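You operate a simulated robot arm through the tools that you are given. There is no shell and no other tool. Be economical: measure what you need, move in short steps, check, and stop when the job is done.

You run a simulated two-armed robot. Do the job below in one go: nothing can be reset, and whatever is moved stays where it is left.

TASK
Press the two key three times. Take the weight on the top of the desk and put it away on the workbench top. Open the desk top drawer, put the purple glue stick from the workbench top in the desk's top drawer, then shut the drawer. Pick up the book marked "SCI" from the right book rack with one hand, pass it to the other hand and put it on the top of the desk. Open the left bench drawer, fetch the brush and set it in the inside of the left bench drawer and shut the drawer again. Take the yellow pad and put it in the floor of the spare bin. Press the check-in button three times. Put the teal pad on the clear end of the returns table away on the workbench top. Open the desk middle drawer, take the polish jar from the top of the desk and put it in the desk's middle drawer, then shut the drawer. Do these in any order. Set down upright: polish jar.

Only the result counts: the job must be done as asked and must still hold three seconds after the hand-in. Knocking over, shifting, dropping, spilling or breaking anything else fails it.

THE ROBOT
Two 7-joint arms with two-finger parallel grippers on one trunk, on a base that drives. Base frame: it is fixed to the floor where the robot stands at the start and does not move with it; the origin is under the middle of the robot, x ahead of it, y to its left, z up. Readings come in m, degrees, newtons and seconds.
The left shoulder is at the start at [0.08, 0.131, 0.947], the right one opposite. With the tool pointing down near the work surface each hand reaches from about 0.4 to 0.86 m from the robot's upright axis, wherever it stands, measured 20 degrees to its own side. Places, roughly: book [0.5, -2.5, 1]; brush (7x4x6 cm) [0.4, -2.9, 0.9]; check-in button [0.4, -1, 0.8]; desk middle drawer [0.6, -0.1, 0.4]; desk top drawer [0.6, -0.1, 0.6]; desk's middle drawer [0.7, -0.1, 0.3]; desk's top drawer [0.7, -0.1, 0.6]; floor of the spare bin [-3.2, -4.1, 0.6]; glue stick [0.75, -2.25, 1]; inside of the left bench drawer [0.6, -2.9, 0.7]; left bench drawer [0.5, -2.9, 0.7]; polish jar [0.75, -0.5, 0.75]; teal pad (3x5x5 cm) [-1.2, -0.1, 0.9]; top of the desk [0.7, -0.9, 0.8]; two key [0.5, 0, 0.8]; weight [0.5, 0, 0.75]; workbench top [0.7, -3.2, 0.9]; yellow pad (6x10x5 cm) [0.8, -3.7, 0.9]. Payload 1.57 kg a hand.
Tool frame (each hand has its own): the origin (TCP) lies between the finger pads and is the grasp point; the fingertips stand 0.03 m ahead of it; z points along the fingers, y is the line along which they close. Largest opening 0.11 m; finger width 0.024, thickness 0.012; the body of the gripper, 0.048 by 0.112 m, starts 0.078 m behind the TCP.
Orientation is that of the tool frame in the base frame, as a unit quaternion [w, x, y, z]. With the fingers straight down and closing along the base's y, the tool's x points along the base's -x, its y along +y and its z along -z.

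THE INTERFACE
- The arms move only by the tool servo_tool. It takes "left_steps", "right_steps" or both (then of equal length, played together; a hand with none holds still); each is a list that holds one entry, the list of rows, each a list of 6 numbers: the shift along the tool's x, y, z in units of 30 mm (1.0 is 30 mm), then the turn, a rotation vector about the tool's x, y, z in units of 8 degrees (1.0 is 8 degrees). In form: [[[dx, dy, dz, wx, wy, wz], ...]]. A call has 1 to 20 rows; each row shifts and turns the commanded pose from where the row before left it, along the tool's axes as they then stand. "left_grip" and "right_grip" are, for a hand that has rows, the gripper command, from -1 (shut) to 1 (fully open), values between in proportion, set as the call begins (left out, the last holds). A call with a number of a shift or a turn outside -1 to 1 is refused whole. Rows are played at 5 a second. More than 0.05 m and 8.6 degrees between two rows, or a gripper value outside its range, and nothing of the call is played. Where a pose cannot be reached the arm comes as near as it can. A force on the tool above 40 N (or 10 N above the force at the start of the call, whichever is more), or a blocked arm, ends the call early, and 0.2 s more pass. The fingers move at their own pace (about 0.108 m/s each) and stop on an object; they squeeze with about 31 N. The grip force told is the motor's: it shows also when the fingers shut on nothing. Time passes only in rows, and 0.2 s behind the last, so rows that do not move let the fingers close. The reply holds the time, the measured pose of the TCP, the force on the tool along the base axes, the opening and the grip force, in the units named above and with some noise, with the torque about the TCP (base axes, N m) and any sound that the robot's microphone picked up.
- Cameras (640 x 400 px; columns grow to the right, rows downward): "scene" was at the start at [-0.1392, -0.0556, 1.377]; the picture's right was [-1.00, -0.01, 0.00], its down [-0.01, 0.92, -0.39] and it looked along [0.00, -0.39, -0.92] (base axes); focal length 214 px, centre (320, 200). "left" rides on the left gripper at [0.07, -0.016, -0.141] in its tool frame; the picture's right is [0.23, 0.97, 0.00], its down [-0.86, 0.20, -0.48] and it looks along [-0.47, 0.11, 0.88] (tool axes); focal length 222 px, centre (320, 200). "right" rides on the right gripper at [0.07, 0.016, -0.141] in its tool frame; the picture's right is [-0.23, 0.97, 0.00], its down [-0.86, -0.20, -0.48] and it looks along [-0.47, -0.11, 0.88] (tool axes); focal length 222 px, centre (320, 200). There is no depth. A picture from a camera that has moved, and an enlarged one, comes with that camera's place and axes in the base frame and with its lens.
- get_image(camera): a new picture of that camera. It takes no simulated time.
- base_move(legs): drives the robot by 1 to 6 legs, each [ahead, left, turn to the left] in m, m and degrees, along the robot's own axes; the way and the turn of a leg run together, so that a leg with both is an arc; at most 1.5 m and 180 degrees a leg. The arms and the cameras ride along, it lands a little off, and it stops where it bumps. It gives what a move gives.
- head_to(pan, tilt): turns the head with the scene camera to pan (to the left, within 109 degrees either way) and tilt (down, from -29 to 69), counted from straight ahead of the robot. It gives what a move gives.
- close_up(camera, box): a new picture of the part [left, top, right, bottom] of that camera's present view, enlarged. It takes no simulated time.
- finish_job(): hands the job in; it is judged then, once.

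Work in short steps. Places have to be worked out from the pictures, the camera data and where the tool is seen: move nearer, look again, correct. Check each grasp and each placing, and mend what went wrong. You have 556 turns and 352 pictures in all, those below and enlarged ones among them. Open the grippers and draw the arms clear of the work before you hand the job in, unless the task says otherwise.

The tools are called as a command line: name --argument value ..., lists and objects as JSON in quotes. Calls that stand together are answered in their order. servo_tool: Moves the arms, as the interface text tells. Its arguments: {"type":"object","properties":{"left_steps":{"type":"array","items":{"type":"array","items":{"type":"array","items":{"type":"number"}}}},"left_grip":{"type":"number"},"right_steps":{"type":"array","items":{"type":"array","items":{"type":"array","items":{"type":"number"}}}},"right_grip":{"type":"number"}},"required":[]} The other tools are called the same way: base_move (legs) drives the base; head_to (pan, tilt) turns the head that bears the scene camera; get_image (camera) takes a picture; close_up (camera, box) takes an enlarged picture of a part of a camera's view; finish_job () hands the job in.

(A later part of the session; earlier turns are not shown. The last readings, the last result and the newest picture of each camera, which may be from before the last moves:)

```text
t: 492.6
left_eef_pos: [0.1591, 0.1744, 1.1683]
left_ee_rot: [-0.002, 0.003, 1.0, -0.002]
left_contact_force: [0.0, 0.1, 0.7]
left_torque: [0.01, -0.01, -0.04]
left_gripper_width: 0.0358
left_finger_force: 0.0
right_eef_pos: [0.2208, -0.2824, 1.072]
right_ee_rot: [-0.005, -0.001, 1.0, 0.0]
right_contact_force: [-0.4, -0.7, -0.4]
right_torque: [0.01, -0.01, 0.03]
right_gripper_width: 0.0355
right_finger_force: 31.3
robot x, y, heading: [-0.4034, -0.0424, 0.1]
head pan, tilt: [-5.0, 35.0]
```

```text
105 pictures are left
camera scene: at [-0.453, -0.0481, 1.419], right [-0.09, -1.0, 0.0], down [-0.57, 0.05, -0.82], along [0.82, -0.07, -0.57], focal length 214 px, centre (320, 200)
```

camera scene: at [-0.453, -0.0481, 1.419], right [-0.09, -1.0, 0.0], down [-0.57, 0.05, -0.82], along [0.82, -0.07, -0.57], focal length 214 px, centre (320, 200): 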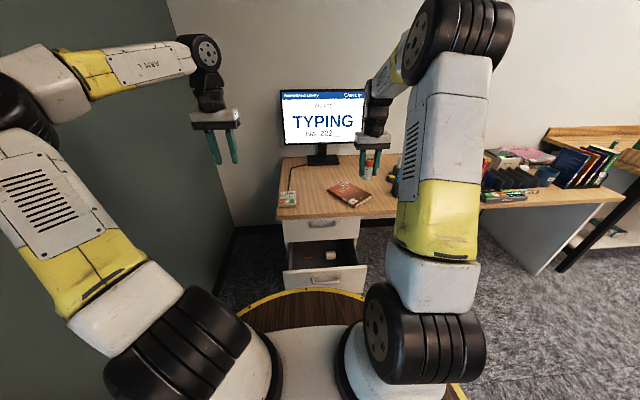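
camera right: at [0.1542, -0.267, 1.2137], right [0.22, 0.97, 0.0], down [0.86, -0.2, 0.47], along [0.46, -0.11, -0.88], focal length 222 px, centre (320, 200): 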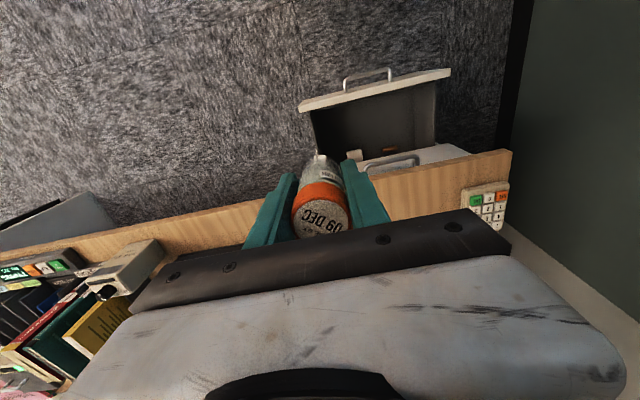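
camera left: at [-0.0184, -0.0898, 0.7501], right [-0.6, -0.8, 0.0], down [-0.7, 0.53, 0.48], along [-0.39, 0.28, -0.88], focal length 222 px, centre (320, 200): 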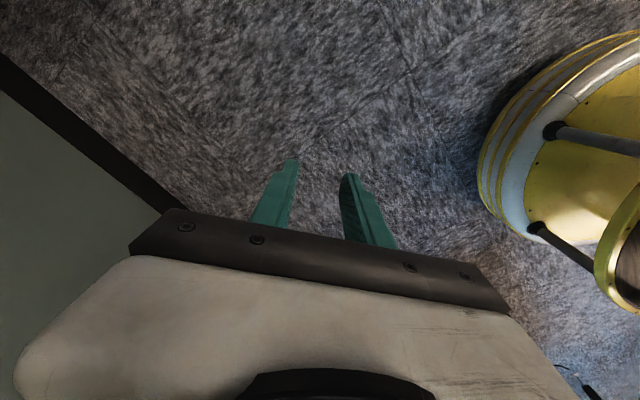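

Zoom on the drawers to check the top drawer and the free space in the middle one.

close_up --camera "scene" --box '[260, 160, 400, 300]'

close_up --camera "right" --box '[280, 50, 480, 190]'

```text
2.86 times, centred on (330, 230) of scene
camera zoom: at [-0.453, -0.0481, 1.419], right [-0.09, -1.0, 0.0], down [-0.57, 0.05, -0.82], along [0.82, -0.07, -0.57], focal length 613 px, centre (291, 114)
```

zoom: 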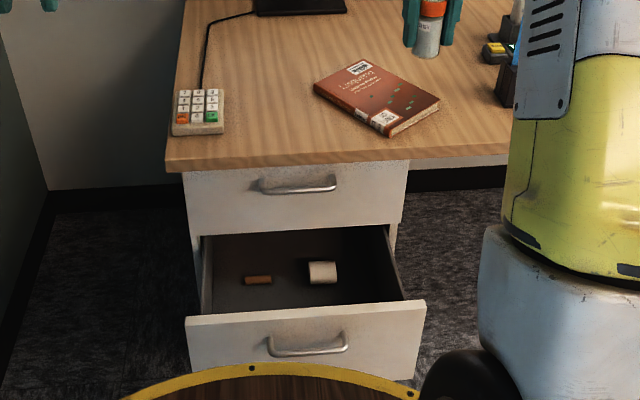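

```text
2.86 times, centred on (380, 120) of right
camera zoom: at [0.1542, -0.267, 1.2137], right [0.22, 0.97, 0.0], down [0.86, -0.2, 0.47], along [0.46, -0.11, -0.88], focal length 635 px, centre (149, 429)
```

zoom: 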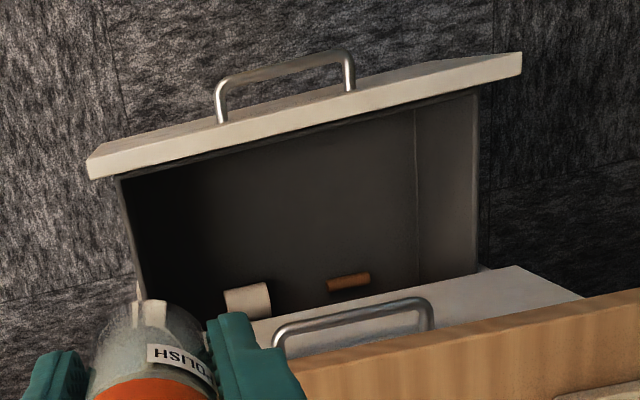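

Front of the middle drawer is free. Move the jar over (0.292, -0.15) and descend to z≈0.65.

servo_tool --right_steps '[[[-0.47, 0.88, 0, 0, 0, 0], [-0.47, 0.88, 0, 0, 0, 0], [-0.47, 0.88, 0, 0, 0, 0], [-0.48, 0.88, 0, 0, 0, 0], [-0.48, 0.88, 0.5, 0, 0, 0], [0, 0, 1, 0, 0, 0], [0, 0, 1, 0, 0, 0], [0, 0, 1, 0, 0, 0], [0, 0, 1, 0, 0, 0], [0, 0, 1, 0, 0, 0], [0, 0, 1, 0, 0, 0], [0, 0, 1, 0, 0, 0], [0, 0, 1, 0, 0, 0], [0, 0, 1, 0, 0, 0], [0, 0, 1, 0, 0, 0], [0, 0, 1, 0, 0, 0], [0, 0, 1, 0, 0, 0], [0, 0, 1, 0, 0, 0]]]'

get_image --camera "right"

close_up --camera "scene" --box '[240, 160, 400, 300]'

```text
t: 496.4
left_eef_pos: [0.1582, 0.1751, 1.1691]
left_ee_rot: [-0.002, 0.002, 1.0, -0.002]
left_contact_force: [0.2, 0.7, -0.2]
left_torque: [-0.04, -0.06, 0.03]
left_gripper_width: 0.0359
left_finger_force: 0.1
right_eef_pos: [0.2884, -0.1496, 0.666]
right_ee_rot: [-0.004, -0.001, 1.0, -0.001]
right_contact_force: [-0.1, 0.0, -0.8]
right_torque: [-0.02, -0.01, 0.04]
right_gripper_width: 0.0356
right_finger_force: 30.7
robot x, y, heading: [-0.4033, -0.0444, 0.1]
head pan, tilt: [-5.0, 35.0]
```

```text
102 pictures are left
camera right: at [0.2214, -0.135, 0.808], right [0.22, 0.97, 0.0], down [0.86, -0.2, 0.47], along [0.46, -0.11, -0.88], focal length 222 px, centre (320, 200)
```

right: 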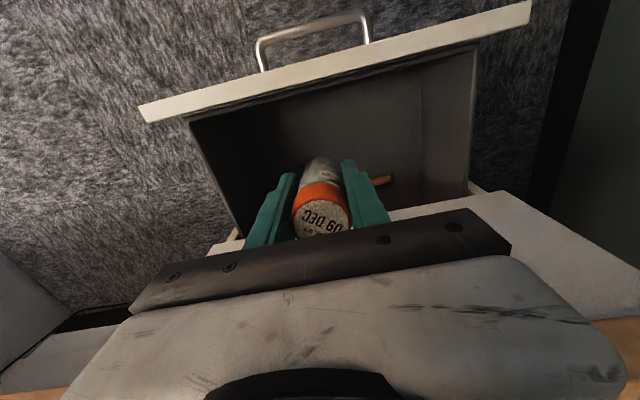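

```text
2.86 times, centred on (320, 230) of scene
camera zoom: at [-0.4532, -0.048, 1.419], right [-0.09, -1.0, 0.0], down [-0.57, 0.05, -0.82], along [0.82, -0.07, -0.57], focal length 613 px, centre (320, 114)
```

zoom: 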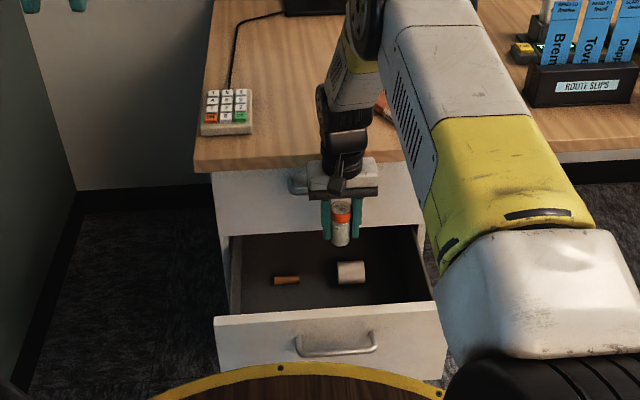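

The camera would meet the drawer front; rotate the hand −90° about vertical so it clears.

servo_tool --right_steps '[[[0.1, 0, -0.5, 0, 0, 0], [0, 0, 0, 0, 0, -0.9375], [0, 0, 0, 0, 0, -0.9375], [0, 0, 0, 0, 0, -0.9375], [0, 0, 0, 0, 0, -0.9375], [0, 0, 0, 0, 0, -0.9375], [0, 0, 0, 0, 0, -0.9375], [0, 0, 0, 0, 0, -0.9375], [0, 0, 0, 0, 0, -0.9375], [0, 0, 0, 0, 0, -0.9375], [0, 0, 0, 0, 0, -0.9375], [0, 0, 0, 0, 0, -0.9375], [0, 0, 0, 0, 0, -0.9375]]]'

get_image --camera "right"

```text
t: 499.2
left_eef_pos: [0.1587, 0.1748, 1.1688]
left_ee_rot: [-0.001, 0.003, 1.0, -0.001]
left_contact_force: [0.5, 0.0, 0.1]
left_torque: [0.02, 0.02, 0.0]
left_gripper_width: 0.0359
left_finger_force: 0.1
right_eef_pos: [0.2855, -0.1492, 0.6802]
right_ee_rot: [0.003, 0.71, -0.705, -0.004]
right_contact_force: [-0.4, 0.0, -0.4]
right_torque: [-0.04, 0.0, -0.01]
right_gripper_width: 0.0354
right_finger_force: 30.6
robot x, y, heading: [-0.4019, -0.0422, 0.1]
head pan, tilt: [-5.0, 35.0]
```

```text
100 pictures are left
camera right: at [0.2719, -0.2203, 0.8223], right [-0.98, 0.22, 0.01], down [0.2, 0.86, 0.48], along [0.1, 0.47, -0.88], focal length 222 px, centre (320, 200)
```

right: 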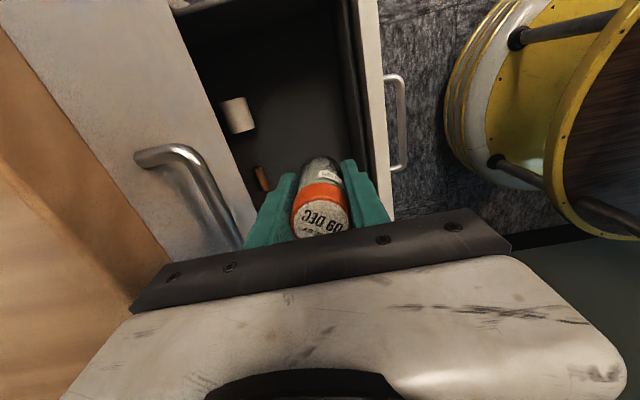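

Good clearance both sides. Descend into the drawer.

servo_tool --right_steps '[[[0, 0, 0.8, 0, 0, 0], [0, 0, 0.8, 0, 0, 0], [0, 0, 0.8, 0, 0, 0], [0, 0, 0.8, 0, 0, 0], [0, 0, 0.8, 0, 0, 0], [0, 0, 0.8, 0, 0, 0], [0, 0, 0.8, 0, 0, 0], [0, 0, 0.8, 0, 0, 0]]]'

get_image --camera "right"

close_up --camera "scene" --box '[240, 160, 400, 300]'

```text
t: 501.0
left_eef_pos: [0.1583, 0.1743, 1.1689]
left_ee_rot: [-0.001, 0.002, 1.0, -0.002]
left_contact_force: [-0.5, -0.1, -0.1]
left_torque: [0.01, 0.0, -0.03]
left_gripper_width: 0.0356
left_finger_force: 0.2
right_eef_pos: [0.2836, -0.15, 0.4873]
right_ee_rot: [0.003, 0.708, -0.706, -0.003]
right_contact_force: [0.0, 0.2, -1.3]
right_torque: [0.01, 0.0, 0.01]
right_gripper_width: 0.0356
right_finger_force: 31.0
robot x, y, heading: [-0.4022, -0.0406, -0.1]
head pan, tilt: [-5.0, 35.0]
```

```text
99 pictures are left
camera right: at [0.2702, -0.221, 0.6298], right [-0.97, 0.22, 0.01], down [0.2, 0.86, 0.48], along [0.1, 0.47, -0.88], focal length 222 px, centre (320, 200)
```

right: 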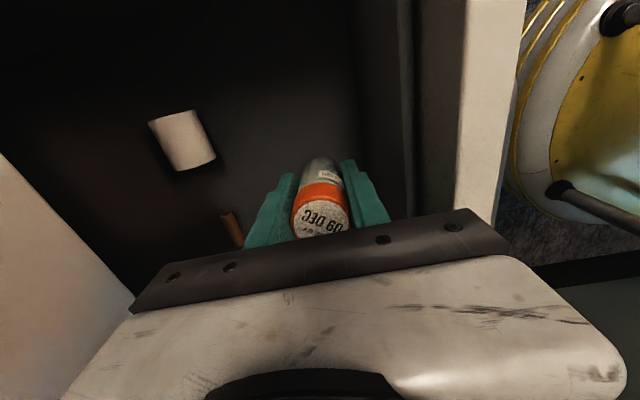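

```text
2.86 times, centred on (320, 230) of scene
camera zoom: at [-0.4531, -0.048, 1.419], right [-0.09, -1.0, 0.0], down [-0.57, 0.05, -0.82], along [0.82, -0.07, -0.57], focal length 613 px, centre (320, 114)
```

zoom: 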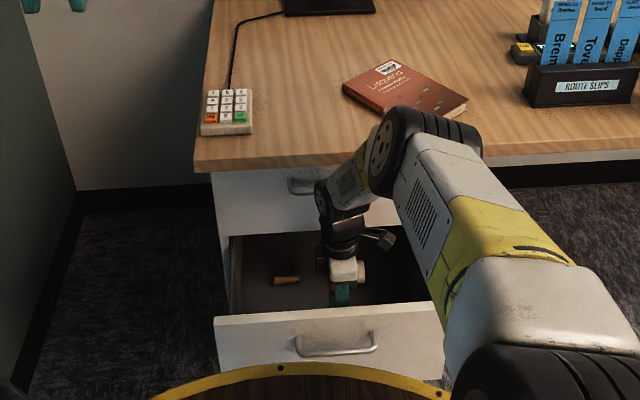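

Continue slowly to the floor.

servo_tool --right_steps '[[[0, 0, 0.5, 0, 0, 0], [0, 0, 0.4, 0, 0, 0], [0, 0, 0.3, 0, 0, 0], [0, 0, 0.25, 0, 0, 0], [0, 0, 0.2, 0, 0, 0], [0, 0, 0.2, 0, 0, 0], [0, 0, 0.15, 0, 0, 0], [0, 0, 0.15, 0, 0, 0]]]'

get_image --camera "right"

```text
t: 502.8
left_eef_pos: [0.1594, 0.1739, 1.168]
left_ee_rot: [-0.002, 0.002, 1.0, -0.002]
left_contact_force: [-0.4, 0.8, -0.3]
left_torque: [0.0, 0.01, 0.01]
left_gripper_width: 0.0357
left_finger_force: 0.0
right_eef_pos: [0.2845, -0.1493, 0.4251]
right_ee_rot: [0.003, 0.708, -0.706, -0.003]
right_contact_force: [0.4, 0.1, -0.6]
right_torque: [0.03, 0.0, -0.02]
right_gripper_width: 0.0355
right_finger_force: 31.0
robot x, y, heading: [-0.3999, -0.0417, 0.2]
head pan, tilt: [-5.0, 35.0]
```

```text
97 pictures are left
camera right: at [0.2695, -0.2208, 0.5661], right [-0.97, 0.22, 0.01], down [0.2, 0.86, 0.48], along [0.1, 0.47, -0.88], focal length 222 px, centre (320, 200)
```

right: 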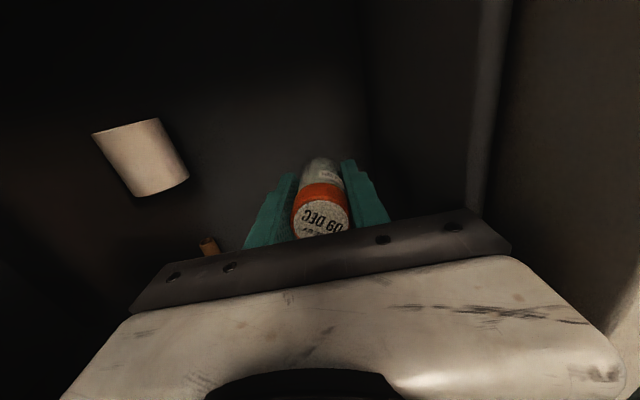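

servo_tool --right_steps '[[[0, 0, 0.12, 0, 0, 0], [0, 0, 0.12, 0, 0, 0], [0, 0, 0.12, 0, 0, 0], [0, 0, 0.12, 0, 0, 0], [0, 0, 0.12, 0, 0, 0], [0, 0, 0.12, 0, 0, 0]]]'

```text
t: 503.9
left_eef_pos: [0.1581, 0.1753, 1.1676]
left_ee_rot: [-0.001, 0.002, 1.0, -0.002]
left_contact_force: [-0.2, -0.2, -0.4]
left_torque: [-0.02, 0.04, -0.01]
left_gripper_width: 0.0361
left_finger_force: 0.2
right_eef_pos: [0.2845, -0.1496, 0.4232]
right_ee_rot: [0.0, 0.708, -0.706, 0.001]
right_contact_force: [0.7, 2.5, 4.3]
right_torque: [-0.22, 0.4, -0.09]
right_gripper_width: 0.0357
right_finger_force: 31.4
right hand out of reach, approached as far as the arm can: row 2, 4
robot x, y, heading: [-0.4004, -0.0443, 0.2]
head pan, tilt: [-5.0, 35.0]
stopped in row 5 (right hand): the force on the tool passed its limit at 44 N (the readings are from after the stop); the commanded pose is now the measured one
```

Contact. Check visually before releasing.

close_up --camera "scene" --box '[270, 200, 390, 300]'

close_up --camera "right" --box '[240, 120, 440, 260]'

```text
4.00 times, centred on (330, 250) of scene
camera zoom: at [-0.4532, -0.0479, 1.419], right [-0.09, -1.0, 0.0], down [-0.57, 0.05, -0.82], along [0.82, -0.07, -0.57], focal length 858 px, centre (280, 0)
```

zoom: 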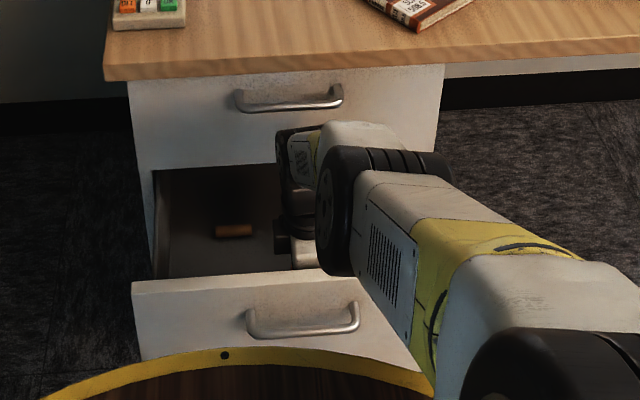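

```text
2.86 times, centred on (340, 190) of right
camera zoom: at [0.269, -0.2205, 0.5642], right [-0.97, 0.22, 0.0], down [0.2, 0.86, 0.48], along [0.11, 0.47, -0.88], focal length 635 px, centre (263, 229)
```

zoom: 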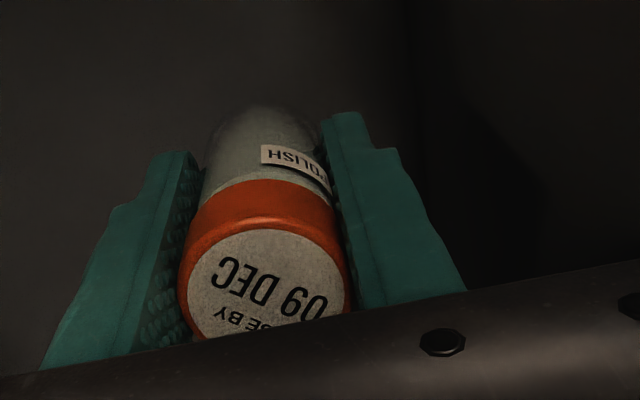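

Jar looks upright and at the expected floor height. Open gently and check.

servo_tool --right_steps '[[[0, 0, 0, 0, 0, 0], [0, 0, 0, 0, 0, 0], [0, 0, 0, 0, 0, 0]]]' --right_grip 0

close_up --camera "right" --box '[240, 120, 440, 260]'

```text
t: 504.7
left_eef_pos: [0.1572, 0.1734, 1.1673]
left_ee_rot: [-0.002, 0.003, 1.0, -0.001]
left_contact_force: [-0.2, -0.4, -0.1]
left_torque: [0.0, -0.01, -0.01]
left_gripper_width: 0.0357
left_finger_force: 0.1
right_eef_pos: [0.2853, -0.1508, 0.4216]
right_ee_rot: [0.0, 0.708, -0.706, 0.0]
right_contact_force: [3.1, 2.5, 12.0]
right_torque: [-0.48, 0.82, -0.05]
right_gripper_width: 0.055
right_finger_force: 0.1
robot x, y, heading: [-0.3997, -0.0437, 0.4]
head pan, tilt: [-5.0, 35.0]
```

```text
2.86 times, centred on (340, 190) of right
camera zoom: at [0.2687, -0.2205, 0.5642], right [-0.97, 0.22, 0.0], down [0.2, 0.86, 0.48], along [0.11, 0.47, -0.88], focal length 635 px, centre (263, 229)
```

zoom: 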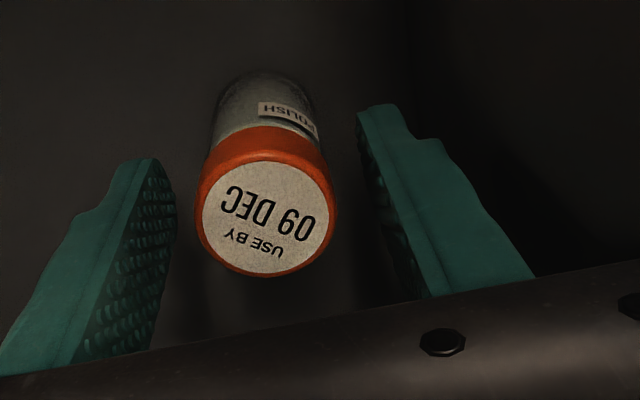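

Jar is standing free. Raise straight up slowly.

servo_tool --right_steps '[[[0, 0, -0.3, 0, 0, 0], [0, 0, -0.5, 0, 0, 0], [0, 0, -0.7, 0, 0, 0], [0, 0, -0.9, 0, 0, 0], [0, 0, -0.9, 0, 0, 0], [0, 0, -0.9, 0, 0, 0], [0, 0, -0.9, 0, 0, 0], [0, 0, -0.9, 0, 0, 0], [0, 0, -0.9, 0, 0, 0], [0, 0, -0.9, 0, 0, 0]]]'

get_image --camera "right"

close_up --camera "scene" --box '[240, 160, 400, 300]'

```text
t: 506.9
left_eef_pos: [0.1594, 0.174, 1.1679]
left_ee_rot: [-0.003, 0.003, 1.0, -0.002]
left_contact_force: [0.6, -0.3, -0.1]
left_torque: [-0.03, 0.02, 0.01]
left_gripper_width: 0.0357
left_finger_force: 0.1
right_eef_pos: [0.2834, -0.1505, 0.656]
right_ee_rot: [0.001, 0.708, -0.706, -0.001]
right_contact_force: [0.2, 0.4, -0.4]
right_torque: [0.01, -0.01, 0.01]
right_gripper_width: 0.055
right_finger_force: 0.0
robot x, y, heading: [-0.4003, -0.0411, -0.0]
head pan, tilt: [-5.0, 35.0]
```

```text
93 pictures are left
camera right: at [0.2686, -0.2201, 0.7973], right [-0.97, 0.22, 0.0], down [0.2, 0.86, 0.48], along [0.1, 0.47, -0.88], focal length 222 px, centre (320, 200)
```

right: 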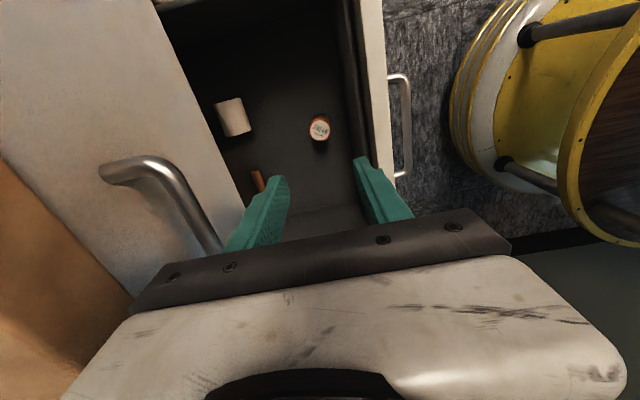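

```text
2.86 times, centred on (320, 230) of scene
camera zoom: at [-0.4528, -0.048, 1.419], right [-0.09, -1.0, 0.0], down [-0.57, 0.05, -0.82], along [0.82, -0.07, -0.57], focal length 613 px, centre (320, 114)
```

zoom: 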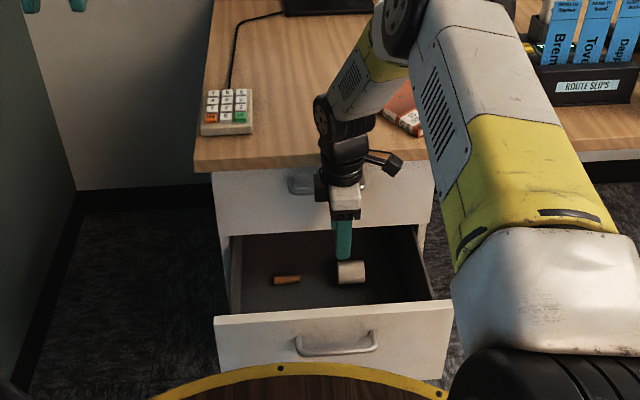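

Jar stands upright in the drawer. Raise, back the right hand off, return to neutral and pitch 45° for a slow push.

servo_tool --right_steps '[[[0, 0, -1, 0, 0, 0], [0, 0, -1, 0, 0, 0], [0, 0, -1, 0, 0, 0], [0, 0, -1, 0, 0, 0], [0, 0, -1, 0, 0, 0], [0, 0, -1, 0, 0, 0], [0, 0, -1, 0, 0, 0], [0.4, 0.9, 0, 0, 0, 0], [0.4, 0.9, 0, 0, 0, 0], [0.4, 0.9, 0, 0, 0, 0], [0.4, 0.9, 0, 0, 0, 0], [0.4, 0.9, 0, 0, 0, 0], [0.4, 0.9, 0, 0, 0, 0], [0.6, 0.6, 0, 0, 0, 0]]]' --right_grip -1

servo_tool --right_steps '[[[0, 0, 0, 0, 0, 0.9375], [0, 0, 0, 0, 0, 0.9375], [0, 0, 0, 0, 0, 0.9375], [0, 0, 0, 0, 0, 0.9375], [0, 0, 0, 0, 0, 0.9375], [0, 0, 0, 0, 0, 0.9375], [0, 0, 0, 0, 0, 0.9375], [0, 0, 0, 0, 0, 0.9375], [0, 0, 0, 0, 0, 0.9375], [0, 0, 0, 0, 0, 0.9375], [0, 0, 0, 0, 0, 0.9375], [0, 0, 0, 0, 0, 0.9375], [0, 0, 0, 0, -0.94, 0], [0, 0, 0, 0, -0.94, 0], [0, 0, 0, 0, -0.94, 0], [0, 0, 0, 0, -0.94, 0], [0, 0, 0, 0, -0.94, 0], [0, 0, 0, 0, -0.94, 0]]]'

get_image --camera "right"

```text
t: 509.9
left_eef_pos: [0.1581, 0.1744, 1.1677]
left_ee_rot: [-0.001, 0.003, 1.0, -0.002]
left_contact_force: [-0.7, 0.9, 0.1]
left_torque: [0.01, 0.0, -0.03]
left_gripper_width: 0.0359
left_finger_force: 0.1
right_eef_pos: [0.1038, -0.2425, 0.8667]
right_ee_rot: [0.001, 0.708, -0.706, -0.001]
right_contact_force: [0.7, -0.3, -0.4]
right_torque: [-0.03, 0.0, -0.02]
right_gripper_width: 0.0
right_finger_force: 21.3
robot x, y, heading: [-0.4032, -0.0456, 0.0]
head pan, tilt: [-5.0, 35.0]
```

```text
t: 513.7
left_eef_pos: [0.1576, 0.175, 1.1685]
left_ee_rot: [-0.002, 0.003, 1.0, -0.001]
left_contact_force: [0.0, -0.5, -0.2]
left_torque: [-0.04, 0.01, -0.01]
left_gripper_width: 0.0356
left_finger_force: 0.1
right_eef_pos: [0.1289, -0.2445, 0.8623]
right_ee_rot: [0.382, -0.001, 0.924, 0.0]
right_contact_force: [-0.9, -0.4, 0.6]
right_torque: [0.0, 0.01, 0.0]
right_gripper_width: 0.0
right_finger_force: 21.8
right hand out of reach, approached as far as the arm can: row 17, 18
robot x, y, heading: [-0.4027, -0.0424, -0.1]
head pan, tilt: [-5.0, 35.0]
```

```text
91 pictures are left
camera right: at [-0.0198, -0.2303, 0.9129], right [0.16, 0.97, 0.16], down [0.27, -0.2, 0.94], along [0.95, -0.1, -0.29], focal length 222 px, centre (320, 200)
```

right: 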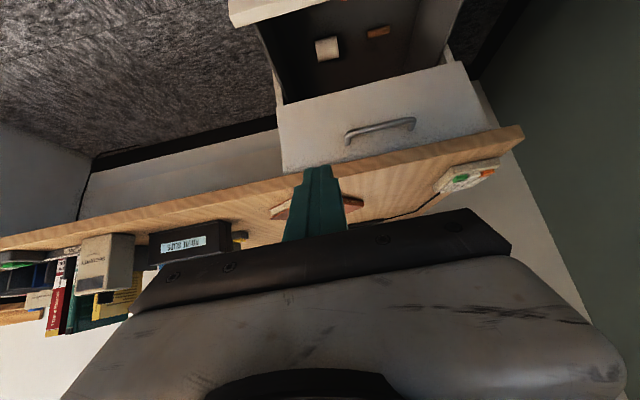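

Lower the closed fingers in front of the middle drawer face.

servo_tool --right_steps '[[[0.75, 0, 0.65, 0, 0, 0], [0.75, 0, 0.65, 0, 0, 0], [0.75, 0, 0.65, 0, 0, 0], [0.75, 0, 0.65, 0, 0, 0], [0.7, 0, 0.7, 0, 0, 0], [0.7, 0, 0.7, 0, 0, 0], [0.7, 0, 0.7, 0, 0, 0], [0.7, 0, 0.7, 0, 0, 0], [0.7, 0, 0.7, 0, 0, 0], [0.7, 0, 0.7, 0, 0, 0], [0.7, 0, 0.7, 0, 0, 0], [0.7, 0, 0.7, 0, 0, 0]]]'

get_image --camera "right"

```text
t: 516.3
left_eef_pos: [0.1578, 0.1743, 1.1685]
left_ee_rot: [-0.002, 0.002, 1.0, -0.002]
left_contact_force: [0.3, -0.4, 0.7]
left_torque: [-0.02, -0.02, -0.01]
left_gripper_width: 0.0354
left_finger_force: 0.1
right_eef_pos: [0.1205, -0.2449, 0.5036]
right_ee_rot: [0.382, -0.002, 0.924, 0.001]
right_contact_force: [0.1, -1.0, -0.1]
right_torque: [0.02, 0.01, 0.0]
right_gripper_width: 0.0
right_finger_force: 21.2
robot x, y, heading: [-0.4026, -0.0448, 0.2]
head pan, tilt: [-5.0, 35.0]
```

```text
90 pictures are left
camera right: at [-0.0281, -0.2297, 0.5561], right [0.16, 0.97, 0.16], down [0.27, -0.2, 0.94], along [0.95, -0.1, -0.29], focal length 222 px, centre (320, 200)
```

right: 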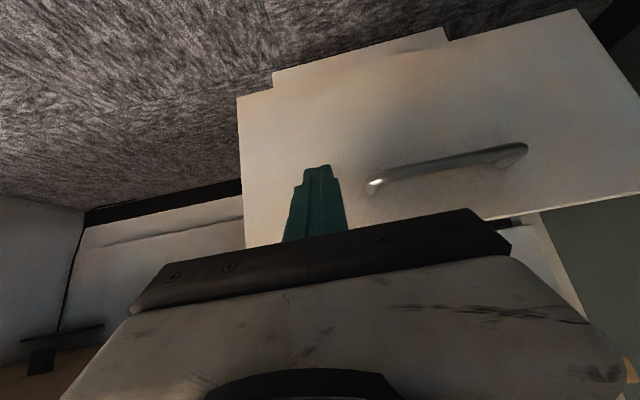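

Push slowly along +x with the arm (jar must not topple).

servo_tool --right_steps '[[[-0.11, 0, 0.11, 0, 0, 0], [-0.11, 0, 0.11, 0, 0, 0], [-0.11, 0, 0.11, 0, 0, 0], [-0.11, 0, 0.11, 0, 0, 0], [-0.11, 0, 0.11, 0, 0, 0], [-0.11, 0, 0.11, 0, 0, 0], [-0.11, 0, 0.11, 0, 0, 0], [-0.11, 0, 0.11, 0, 0, 0], [-0.09, 0, 0.09, 0, 0, 0], [-0.08, 0, 0.08, 0, 0, 0], [-0.08, 0, 0.08, 0, 0, 0], [-0.08, 0, 0.08, 0, 0, 0], [-0.08, 0, 0.08, 0, 0, 0], [-0.08, 0, 0.08, 0, 0, 0], [-0.08, 0, 0.08, 0, 0, 0], [-0.08, 0, 0.08, 0, 0, 0], [-0.08, 0, 0.08, 0, 0, 0], [-0.08, 0, 0.08, 0, 0, 0], [-0.08, 0, 0.08, 0, 0, 0], [-0.08, 0, 0.08, 0, 0, 0]]]'

close_up --camera "scene" --box '[240, 180, 400, 300]'

```text
t: 520.5
left_eef_pos: [0.159, 0.1747, 1.168]
left_ee_rot: [-0.002, 0.002, 1.0, -0.001]
left_contact_force: [0.4, 0.0, 0.6]
left_torque: [0.06, 0.0, -0.03]
left_gripper_width: 0.0361
left_finger_force: 0.1
right_eef_pos: [0.1985, -0.2442, 0.505]
right_ee_rot: [0.383, -0.002, 0.924, 0.0]
right_contact_force: [-1.7, -0.3, -0.5]
right_torque: [-0.02, 0.01, -0.05]
right_gripper_width: 0.0003
right_finger_force: 21.2
robot x, y, heading: [-0.3989, -0.0474, 0.2]
head pan, tilt: [-5.0, 35.0]
```

```text
3.33 times, centred on (320, 240) of scene
camera zoom: at [-0.4531, -0.048, 1.419], right [-0.09, -1.0, 0.0], down [-0.57, 0.05, -0.82], along [0.82, -0.07, -0.57], focal length 715 px, centre (320, 67)
```

zoom: 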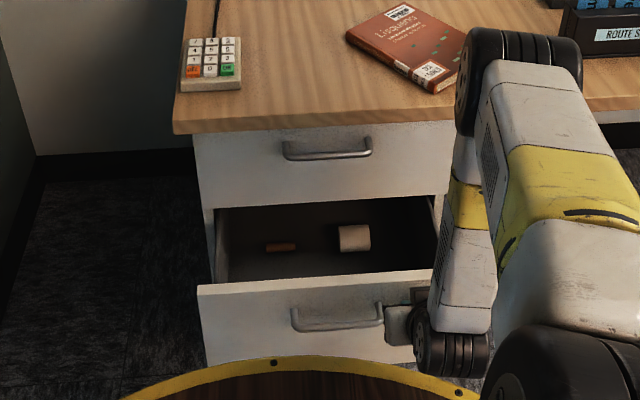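

Continue pushing slowly.

servo_tool --right_steps '[[[-0.09, 0, 0.09, 0, 0, 0], [-0.1, 0, 0.1, 0, 0, 0], [-0.1, 0, 0.1, 0, 0, 0], [-0.1, 0, 0.1, 0, 0, 0], [-0.1, 0, 0.1, 0, 0, 0], [-0.1, 0, 0.1, 0, 0, 0], [-0.1, 0, 0.1, 0, 0, 0], [-0.1, 0, 0.1, 0, 0, 0], [-0.1, 0, 0.1, 0, 0, 0], [-0.1, 0, 0.1, 0, 0, 0], [-0.1, 0, 0.1, 0, 0, 0], [-0.1, 0, 0.1, 0, 0, 0], [-0.1, 0, 0.1, 0, 0, 0], [-0.1, 0, 0.1, 0, 0, 0], [-0.1, 0, 0.1, 0, 0, 0], [-0.1, 0, 0.1, 0, 0, 0], [-0.1, 0, 0.1, 0, 0, 0], [-0.1, 0, 0.1, 0, 0, 0], [-0.1, 0, 0.1, 0, 0, 0], [-0.08, 0, 0.08, 0, 0, 0]]]'

close_up --camera "scene" --box '[240, 180, 400, 300]'

```text
t: 524.7
left_eef_pos: [0.1588, 0.1734, 1.1679]
left_ee_rot: [-0.001, 0.002, 1.0, -0.001]
left_contact_force: [-0.4, 0.2, -0.6]
left_torque: [0.01, -0.02, 0.0]
left_gripper_width: 0.0356
left_finger_force: 0.0
right_eef_pos: [0.2832, -0.2435, 0.5056]
right_ee_rot: [0.382, -0.002, 0.924, 0.001]
right_contact_force: [-2.4, 0.2, -0.6]
right_torque: [-0.01, 0.07, -0.01]
right_gripper_width: 0.0
right_finger_force: 21.3
robot x, y, heading: [-0.4016, -0.0416, 0.0]
head pan, tilt: [-5.0, 35.0]
```

```text
3.33 times, centred on (320, 240) of scene
camera zoom: at [-0.4531, -0.048, 1.419], right [-0.09, -1.0, 0.0], down [-0.57, 0.05, -0.82], along [0.82, -0.07, -0.57], focal length 715 px, centre (320, 67)
```

zoom: 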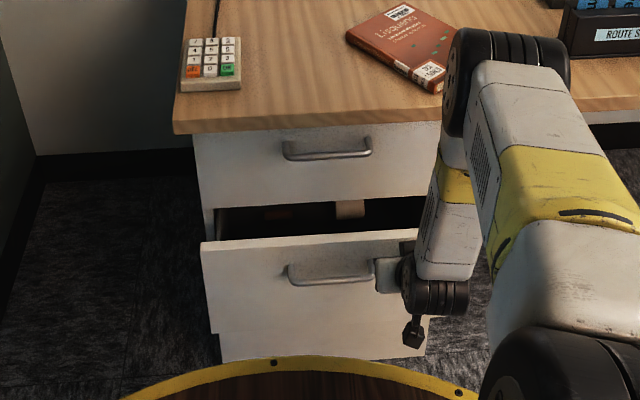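

Continue.

servo_tool --right_steps '[[[-0.09, 0, 0.09, 0, 0, 0], [-0.1, 0, 0.1, 0, 0, 0], [-0.1, 0, 0.1, 0, 0, 0], [-0.1, 0, 0.1, 0, 0, 0], [-0.1, 0, 0.1, 0, 0, 0], [-0.1, 0, 0.1, 0, 0, 0], [-0.1, 0, 0.1, 0, 0, 0], [-0.1, 0, 0.1, 0, 0, 0], [-0.1, 0, 0.1, 0, 0, 0], [-0.1, 0, 0.1, 0, 0, 0], [-0.1, 0, 0.1, 0, 0, 0], [-0.1, 0, 0.1, 0, 0, 0], [-0.1, 0, 0.1, 0, 0, 0], [-0.1, 0, 0.1, 0, 0, 0], [-0.09, 0, 0.09, 0, 0, 0], [-0.08, 0, 0.08, 0, 0, 0], [-0.08, 0, 0.08, 0, 0, 0], [-0.08, 0, 0.08, 0, 0, 0], [-0.07, 0, 0.07, 0, 0, 0], [-0.06, 0, 0.06, 0, 0, 0]]]'

close_up --camera "scene" --box '[240, 180, 400, 300]'

```text
t: 528.9
left_eef_pos: [0.1583, 0.1744, 1.1674]
left_ee_rot: [-0.002, 0.003, 1.0, -0.002]
left_contact_force: [-0.3, -0.4, 0.2]
left_torque: [0.0, 0.01, 0.01]
left_gripper_width: 0.0357
left_finger_force: 0.0
right_eef_pos: [0.3618, -0.2434, 0.5057]
right_ee_rot: [0.383, -0.002, 0.924, 0.001]
right_contact_force: [-0.8, 0.5, -0.2]
right_torque: [0.01, -0.04, 0.01]
right_gripper_width: 0.0001
right_finger_force: 20.6
robot x, y, heading: [-0.4012, -0.0415, -0.1]
head pan, tilt: [-5.0, 35.0]
```

```text
3.33 times, centred on (320, 240) of scene
camera zoom: at [-0.453, -0.048, 1.419], right [-0.09, -1.0, 0.0], down [-0.57, 0.05, -0.82], along [0.82, -0.07, -0.57], focal length 715 px, centre (320, 67)
```

zoom: 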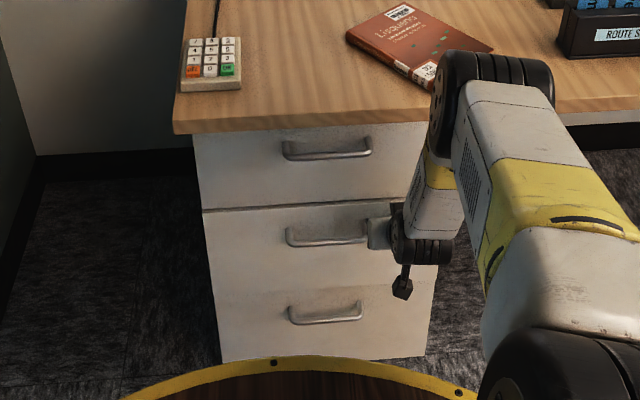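

Nearly shut; final slow push until it stops.

servo_tool --right_steps '[[[-0.06, 0, 0.06, 0, 0, 0], [-0.06, 0, 0.06, 0, 0, 0], [-0.06, 0, 0.06, 0, 0, 0], [-0.06, 0, 0.06, 0, 0, 0], [-0.06, 0, 0.06, 0, 0, 0], [-0.06, 0, 0.06, 0, 0, 0], [-0.06, 0, 0.06, 0, 0, 0], [-0.06, 0, 0.06, 0, 0, 0], [-0.06, 0, 0.06, 0, 0, 0], [-0.06, 0, 0.06, 0, 0, 0]]]'

close_up --camera "scene" --box '[240, 180, 400, 300]'

```text
t: 530.2
left_eef_pos: [0.1576, 0.1734, 1.1685]
left_ee_rot: [-0.001, 0.003, 1.0, -0.001]
left_contact_force: [0.2, 0.1, -0.5]
left_torque: [0.02, -0.01, 0.0]
left_gripper_width: 0.0359
left_finger_force: 0.0
right_eef_pos: [0.3663, -0.2432, 0.4995]
right_ee_rot: [0.377, -0.002, 0.926, 0.002]
right_contact_force: [-5.1, -0.6, 3.6]
right_torque: [-0.01, 0.01, -0.02]
right_gripper_width: 0.0
right_finger_force: 21.4
robot x, y, heading: [-0.3998, -0.0392, -0.2]
head pan, tilt: [-5.0, 35.0]
stopped in row 6 (right hand): the force on the tool passed its limit at 57 N (the readings are from after the stop); the commanded pose is now the measured one
```

```text
3.33 times, centred on (320, 240) of scene
camera zoom: at [-0.4541, -0.0479, 1.419], right [-0.09, -1.0, 0.0], down [-0.57, 0.05, -0.82], along [0.82, -0.07, -0.57], focal length 715 px, centre (320, 67)
```

zoom: 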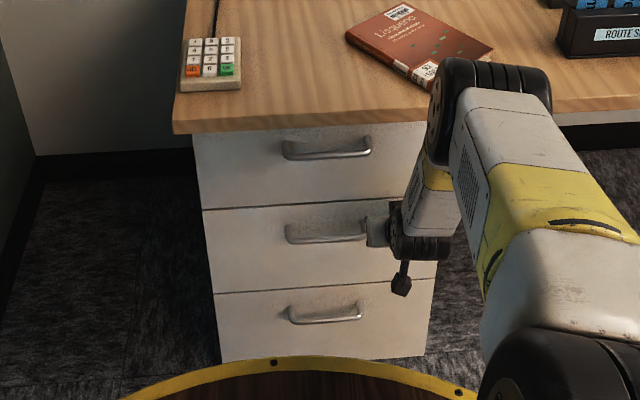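

Middle drawer is shut. Back off, raise the right hand, and go look at the check-in button.

base_move --legs '[[-0.17, 0, 0]]'

servo_tool --right_steps '[[[-0.7, -0.2, -0.7, 0, 0, 0], [-0.7, -0.2, -0.7, 0, 0, 0], [-0.7, -0.2, -0.7, 0, 0, 0], [-0.7, -0.2, -0.7, 0, 0, 0], [-0.7, -0.2, -0.7, 0, 0, 0], [-0.7, -0.2, -0.7, 0, 0, 0], [-0.7, -0.2, -0.7, 0, 0, 0], [-0.7, -0.2, -0.7, 0, 0, 0], [-0.7, -0.2, -0.7, 0, 0, 0], [-0.7, -0.2, -0.7, 0, 0, 0], [0, 0, 0, 0, 0.94, 0], [0, 0, 0, 0, 0.94, 0], [0, 0, 0, 0, 0.94, 0], [0, 0, 0, 0, 0.94, 0], [0, 0, 0, 0, 0.94, 0], [0, 0, 0, 0, 0.94, 0], [0, 0, -1, 0, 0, 0], [0, 0, -1, 0, 0, 0], [0, 0, -1, 0, 0, 0], [0, 0, -1, 0, 0, 0]]]'

base_move --legs '[[0.15, 0, 0], [0, -0.75, 0]]'

head_to --pan -15 --tilt 40

get_image --camera "scene"

get_image --camera "right"

```text
t: 531.6
left_eef_pos: [-0.0129, 0.1744, 1.1678]
left_ee_rot: [-0.002, 0.002, 1.0, -0.002]
left_contact_force: [0.2, -0.2, 0.6]
left_torque: [0.0, 0.0, -0.01]
left_gripper_width: 0.0358
left_finger_force: 0.0
right_eef_pos: [0.1969, -0.2439, 0.501]
right_ee_rot: [0.376, -0.002, 0.926, 0.001]
right_contact_force: [-0.1, 0.7, -0.4]
right_torque: [-0.04, 0.01, -0.01]
right_gripper_width: 0.0
right_finger_force: 21.3
robot x, y, heading: [-0.5699, -0.0409, 0.4]
head pan, tilt: [-5.0, 35.0]
```

```text
t: 535.8
left_eef_pos: [-0.0125, 0.1746, 1.1677]
left_ee_rot: [-0.002, 0.003, 1.0, -0.001]
left_contact_force: [0.4, -0.2, -0.3]
left_torque: [-0.01, 0.04, 0.03]
left_gripper_width: 0.036
left_finger_force: 0.0
right_eef_pos: [0.2036, -0.3029, 0.9183]
right_ee_rot: [-0.007, -0.003, 1.0, 0.0]
right_contact_force: [0.7, 0.4, 0.3]
right_torque: [-0.03, 0.04, -0.02]
right_gripper_width: 0.0
right_finger_force: 21.3
robot x, y, heading: [-0.5726, -0.043, -0.0]
head pan, tilt: [-5.0, 35.0]
```

```text
t: 540.8
left_eef_pos: [0.138, -0.5677, 1.1678]
left_ee_rot: [-0.002, 0.003, 1.0, -0.001]
left_contact_force: [-0.8, 0.4, -0.1]
left_torque: [0.02, 0.01, -0.01]
left_gripper_width: 0.0357
left_finger_force: 0.0
right_eef_pos: [0.3545, -1.0459, 0.9175]
right_ee_rot: [-0.009, -0.001, 1.0, 0.0]
right_contact_force: [0.8, 0.4, -0.7]
right_torque: [-0.05, 0.0, -0.01]
right_gripper_width: 0.0
right_finger_force: 21.7
robot x, y, heading: [-0.4242, -0.7879, 0.1]
head pan, tilt: [-5.0, 35.0]
```

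```text
t: 541.6
left_eef_pos: [0.1375, -0.5683, 1.1669]
left_ee_rot: [-0.002, 0.005, 1.0, -0.002]
left_contact_force: [-0.2, -0.1, 0.1]
left_torque: [-0.01, 0.02, 0.03]
left_gripper_width: 0.0361
left_finger_force: 0.1
right_eef_pos: [0.354, -1.046, 0.9187]
right_ee_rot: [-0.008, -0.001, 1.0, 0.001]
right_contact_force: [-0.7, -0.5, 0.2]
right_torque: [0.06, 0.03, 0.03]
right_gripper_width: 0.0001
right_finger_force: 21.8
robot x, y, heading: [-0.4225, -0.783, -0.2]
head pan, tilt: [-15.0, 40.0]
```

```text
85 pictures are left
camera scene: at [-0.4795, -0.8042, 1.4115], right [-0.26, -0.97, 0.0], down [-0.62, 0.17, -0.77], along [0.74, -0.2, -0.64], focal length 214 px, centre (320, 200)
```

scene: 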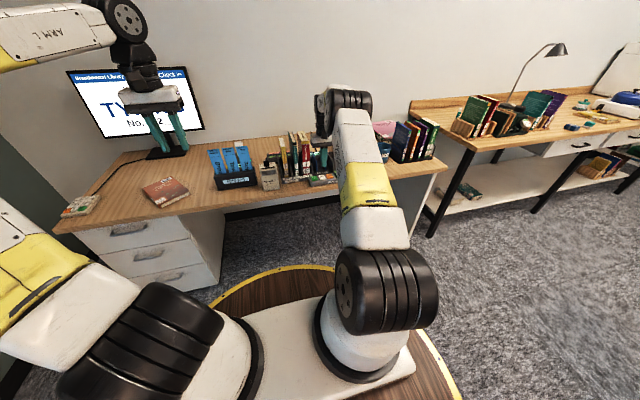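

```text
84 pictures are left
camera right: at [0.2875, -1.031, 1.0606], right [0.22, 0.97, 0.0], down [0.86, -0.2, 0.46], along [0.45, -0.11, -0.89], focal length 222 px, centre (320, 200)
```

right: 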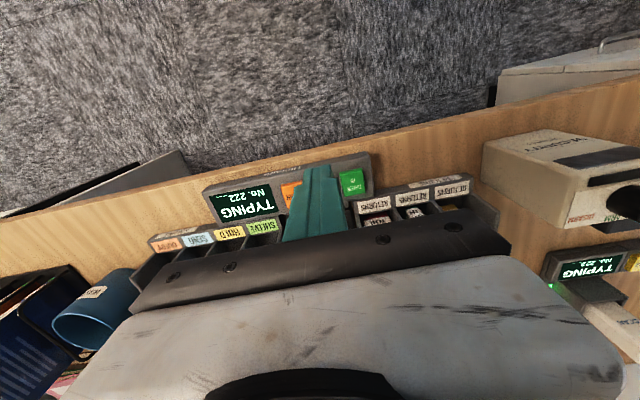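

Zoom on the device under the right hand after raising it.

servo_tool --right_steps '[[[0.5, 0, -1, 0, 0, 0], [0.5, 0, -1, 0, 0, 0], [0.5, 0, -1, 0, 0, 0], [0.5, 0, -1, 0, 0, 0], [0.5, 0, -1, 0, 0, 0], [0.5, 0, -1, 0, 0, 0]]]'

get_image --camera "right"

close_up --camera "scene" --box '[260, 130, 360, 200]'

```text
t: 543.0
left_eef_pos: [0.1384, -0.5684, 1.1678]
left_ee_rot: [-0.002, 0.004, 1.0, -0.001]
left_contact_force: [-0.7, -0.4, 0.4]
left_torque: [-0.03, -0.01, 0.0]
left_gripper_width: 0.0358
left_finger_force: 0.0
right_eef_pos: [0.2672, -1.0466, 1.0998]
right_ee_rot: [-0.008, -0.002, 1.0, 0.0]
right_contact_force: [0.6, -0.5, 0.9]
right_torque: [0.02, 0.03, 0.01]
right_gripper_width: 0.0001
right_finger_force: 21.1
robot x, y, heading: [-0.4256, -0.7812, 0.1]
head pan, tilt: [-15.0, 40.0]
```

```text
83 pictures are left
camera right: at [0.2002, -1.032, 1.2422], right [0.22, 0.97, 0.0], down [0.86, -0.2, 0.46], along [0.45, -0.11, -0.89], focal length 222 px, centre (320, 200)
```

right: 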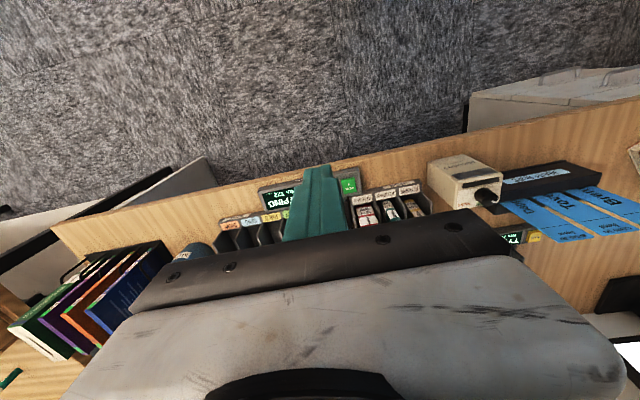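

```text
5.71 times, centred on (310, 165) of scene
camera zoom: at [-0.4792, -0.8043, 1.4115], right [-0.26, -0.97, 0.0], down [-0.62, 0.17, -0.77], along [0.74, -0.2, -0.64], focal length 1226 px, centre (377, 400)
```

zoom: 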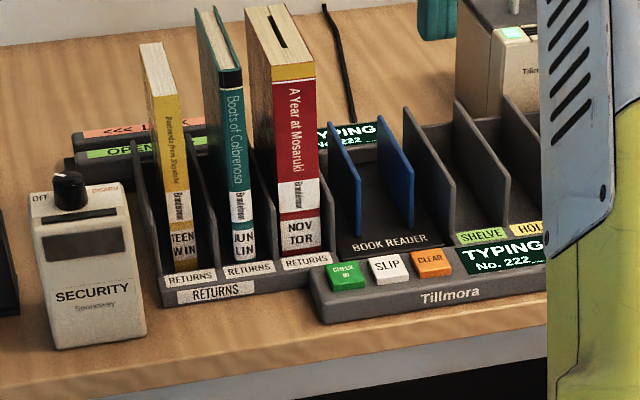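

"CHECK IN" (green) is at ≈(0.4055, -1.016, 0.798). Tilt the hand 20°, move base forward 0.13, and lower above it.

servo_tool --right_steps '[[[0, 0, 0, 0, -0.83, 0], [0, 0, 0, 0, -0.83, 0], [0, 0, 0, 0, -0.83, 0]]]'

base_move --legs '[[0.13, 0, 0]]'

servo_tool --right_steps '[[[0.3, 0.13, 0.91, 0, 0, 0], [0.3, 0.13, 0.91, 0, 0, 0], [0.3, 0.13, 0.91, 0, 0, 0], [0.3, 0.13, 0.91, 0, 0, 0], [0.3, 0.13, 0.91, 0, 0, 0], [0.3, 0.13, 0.91, 0, 0, 0]]]'

get_image --camera "right"

close_up --camera "scene" --box '[230, 150, 350, 240]'

```text
t: 543.8
left_eef_pos: [0.1372, -0.5674, 1.1676]
left_ee_rot: [-0.002, 0.004, 1.0, -0.003]
left_contact_force: [-0.3, 0.8, -0.2]
left_torque: [0.0, 0.04, 0.01]
left_gripper_width: 0.0359
left_finger_force: 0.1
right_eef_pos: [0.2675, -1.0463, 1.0996]
right_ee_rot: [0.166, -0.002, 0.986, 0.001]
right_contact_force: [0.6, -0.5, 0.3]
right_torque: [-0.01, 0.0, -0.01]
right_gripper_width: 0.0001
right_finger_force: 21.2
robot x, y, heading: [-0.4215, -0.7848, 0.0]
head pan, tilt: [-15.0, 40.0]
```

```text
t: 545.0
left_eef_pos: [0.2685, -0.5671, 1.1685]
left_ee_rot: [-0.001, 0.004, 1.0, -0.001]
left_contact_force: [-1.3, 0.6, 0.3]
left_torque: [-0.01, -0.02, -0.03]
left_gripper_width: 0.0356
left_finger_force: 0.0
right_eef_pos: [0.3977, -1.0472, 1.0995]
right_ee_rot: [0.164, -0.002, 0.986, 0.002]
right_contact_force: [-0.8, 0.3, -0.8]
right_torque: [-0.01, -0.03, 0.01]
right_gripper_width: 0.0
right_finger_force: 20.5
robot x, y, heading: [-0.2925, -0.788, 0.1]
head pan, tilt: [-15.0, 40.0]
```

```text
t: 546.4
left_eef_pos: [0.2676, -0.5679, 1.1679]
left_ee_rot: [-0.002, 0.004, 1.0, -0.002]
left_contact_force: [0.2, -0.6, 0.3]
left_torque: [0.02, -0.01, 0.0]
left_gripper_width: 0.0357
left_finger_force: 0.2
right_eef_pos: [0.3998, -1.0221, 0.9275]
right_ee_rot: [0.166, -0.002, 0.986, 0.001]
right_contact_force: [0.5, 0.0, -0.7]
right_torque: [-0.01, 0.02, -0.02]
right_gripper_width: 0.0001
right_finger_force: 21.3
robot x, y, heading: [-0.2867, -0.7845, 0.1]
head pan, tilt: [-15.0, 40.0]
```

```text
81 pictures are left
camera right: at [0.2883, -1.0076, 1.0384], right [0.21, 0.97, 0.08], down [0.65, -0.2, 0.73], along [0.73, -0.1, -0.68], focal length 222 px, centre (320, 200)
```

right: 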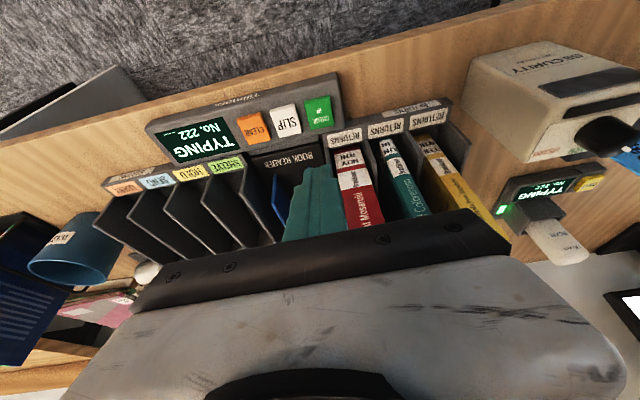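

```text
4.44 times, centred on (290, 195) of scene
camera zoom: at [-0.3493, -0.8041, 1.4115], right [-0.26, -0.97, 0.0], down [-0.62, 0.17, -0.77], along [0.74, -0.2, -0.64], focal length 953 px, centre (453, 222)
```

zoom: 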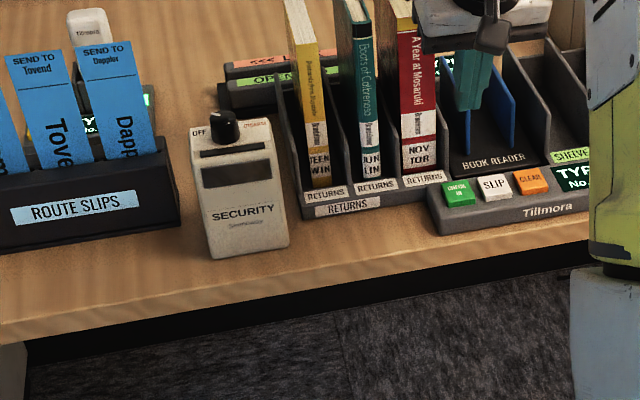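

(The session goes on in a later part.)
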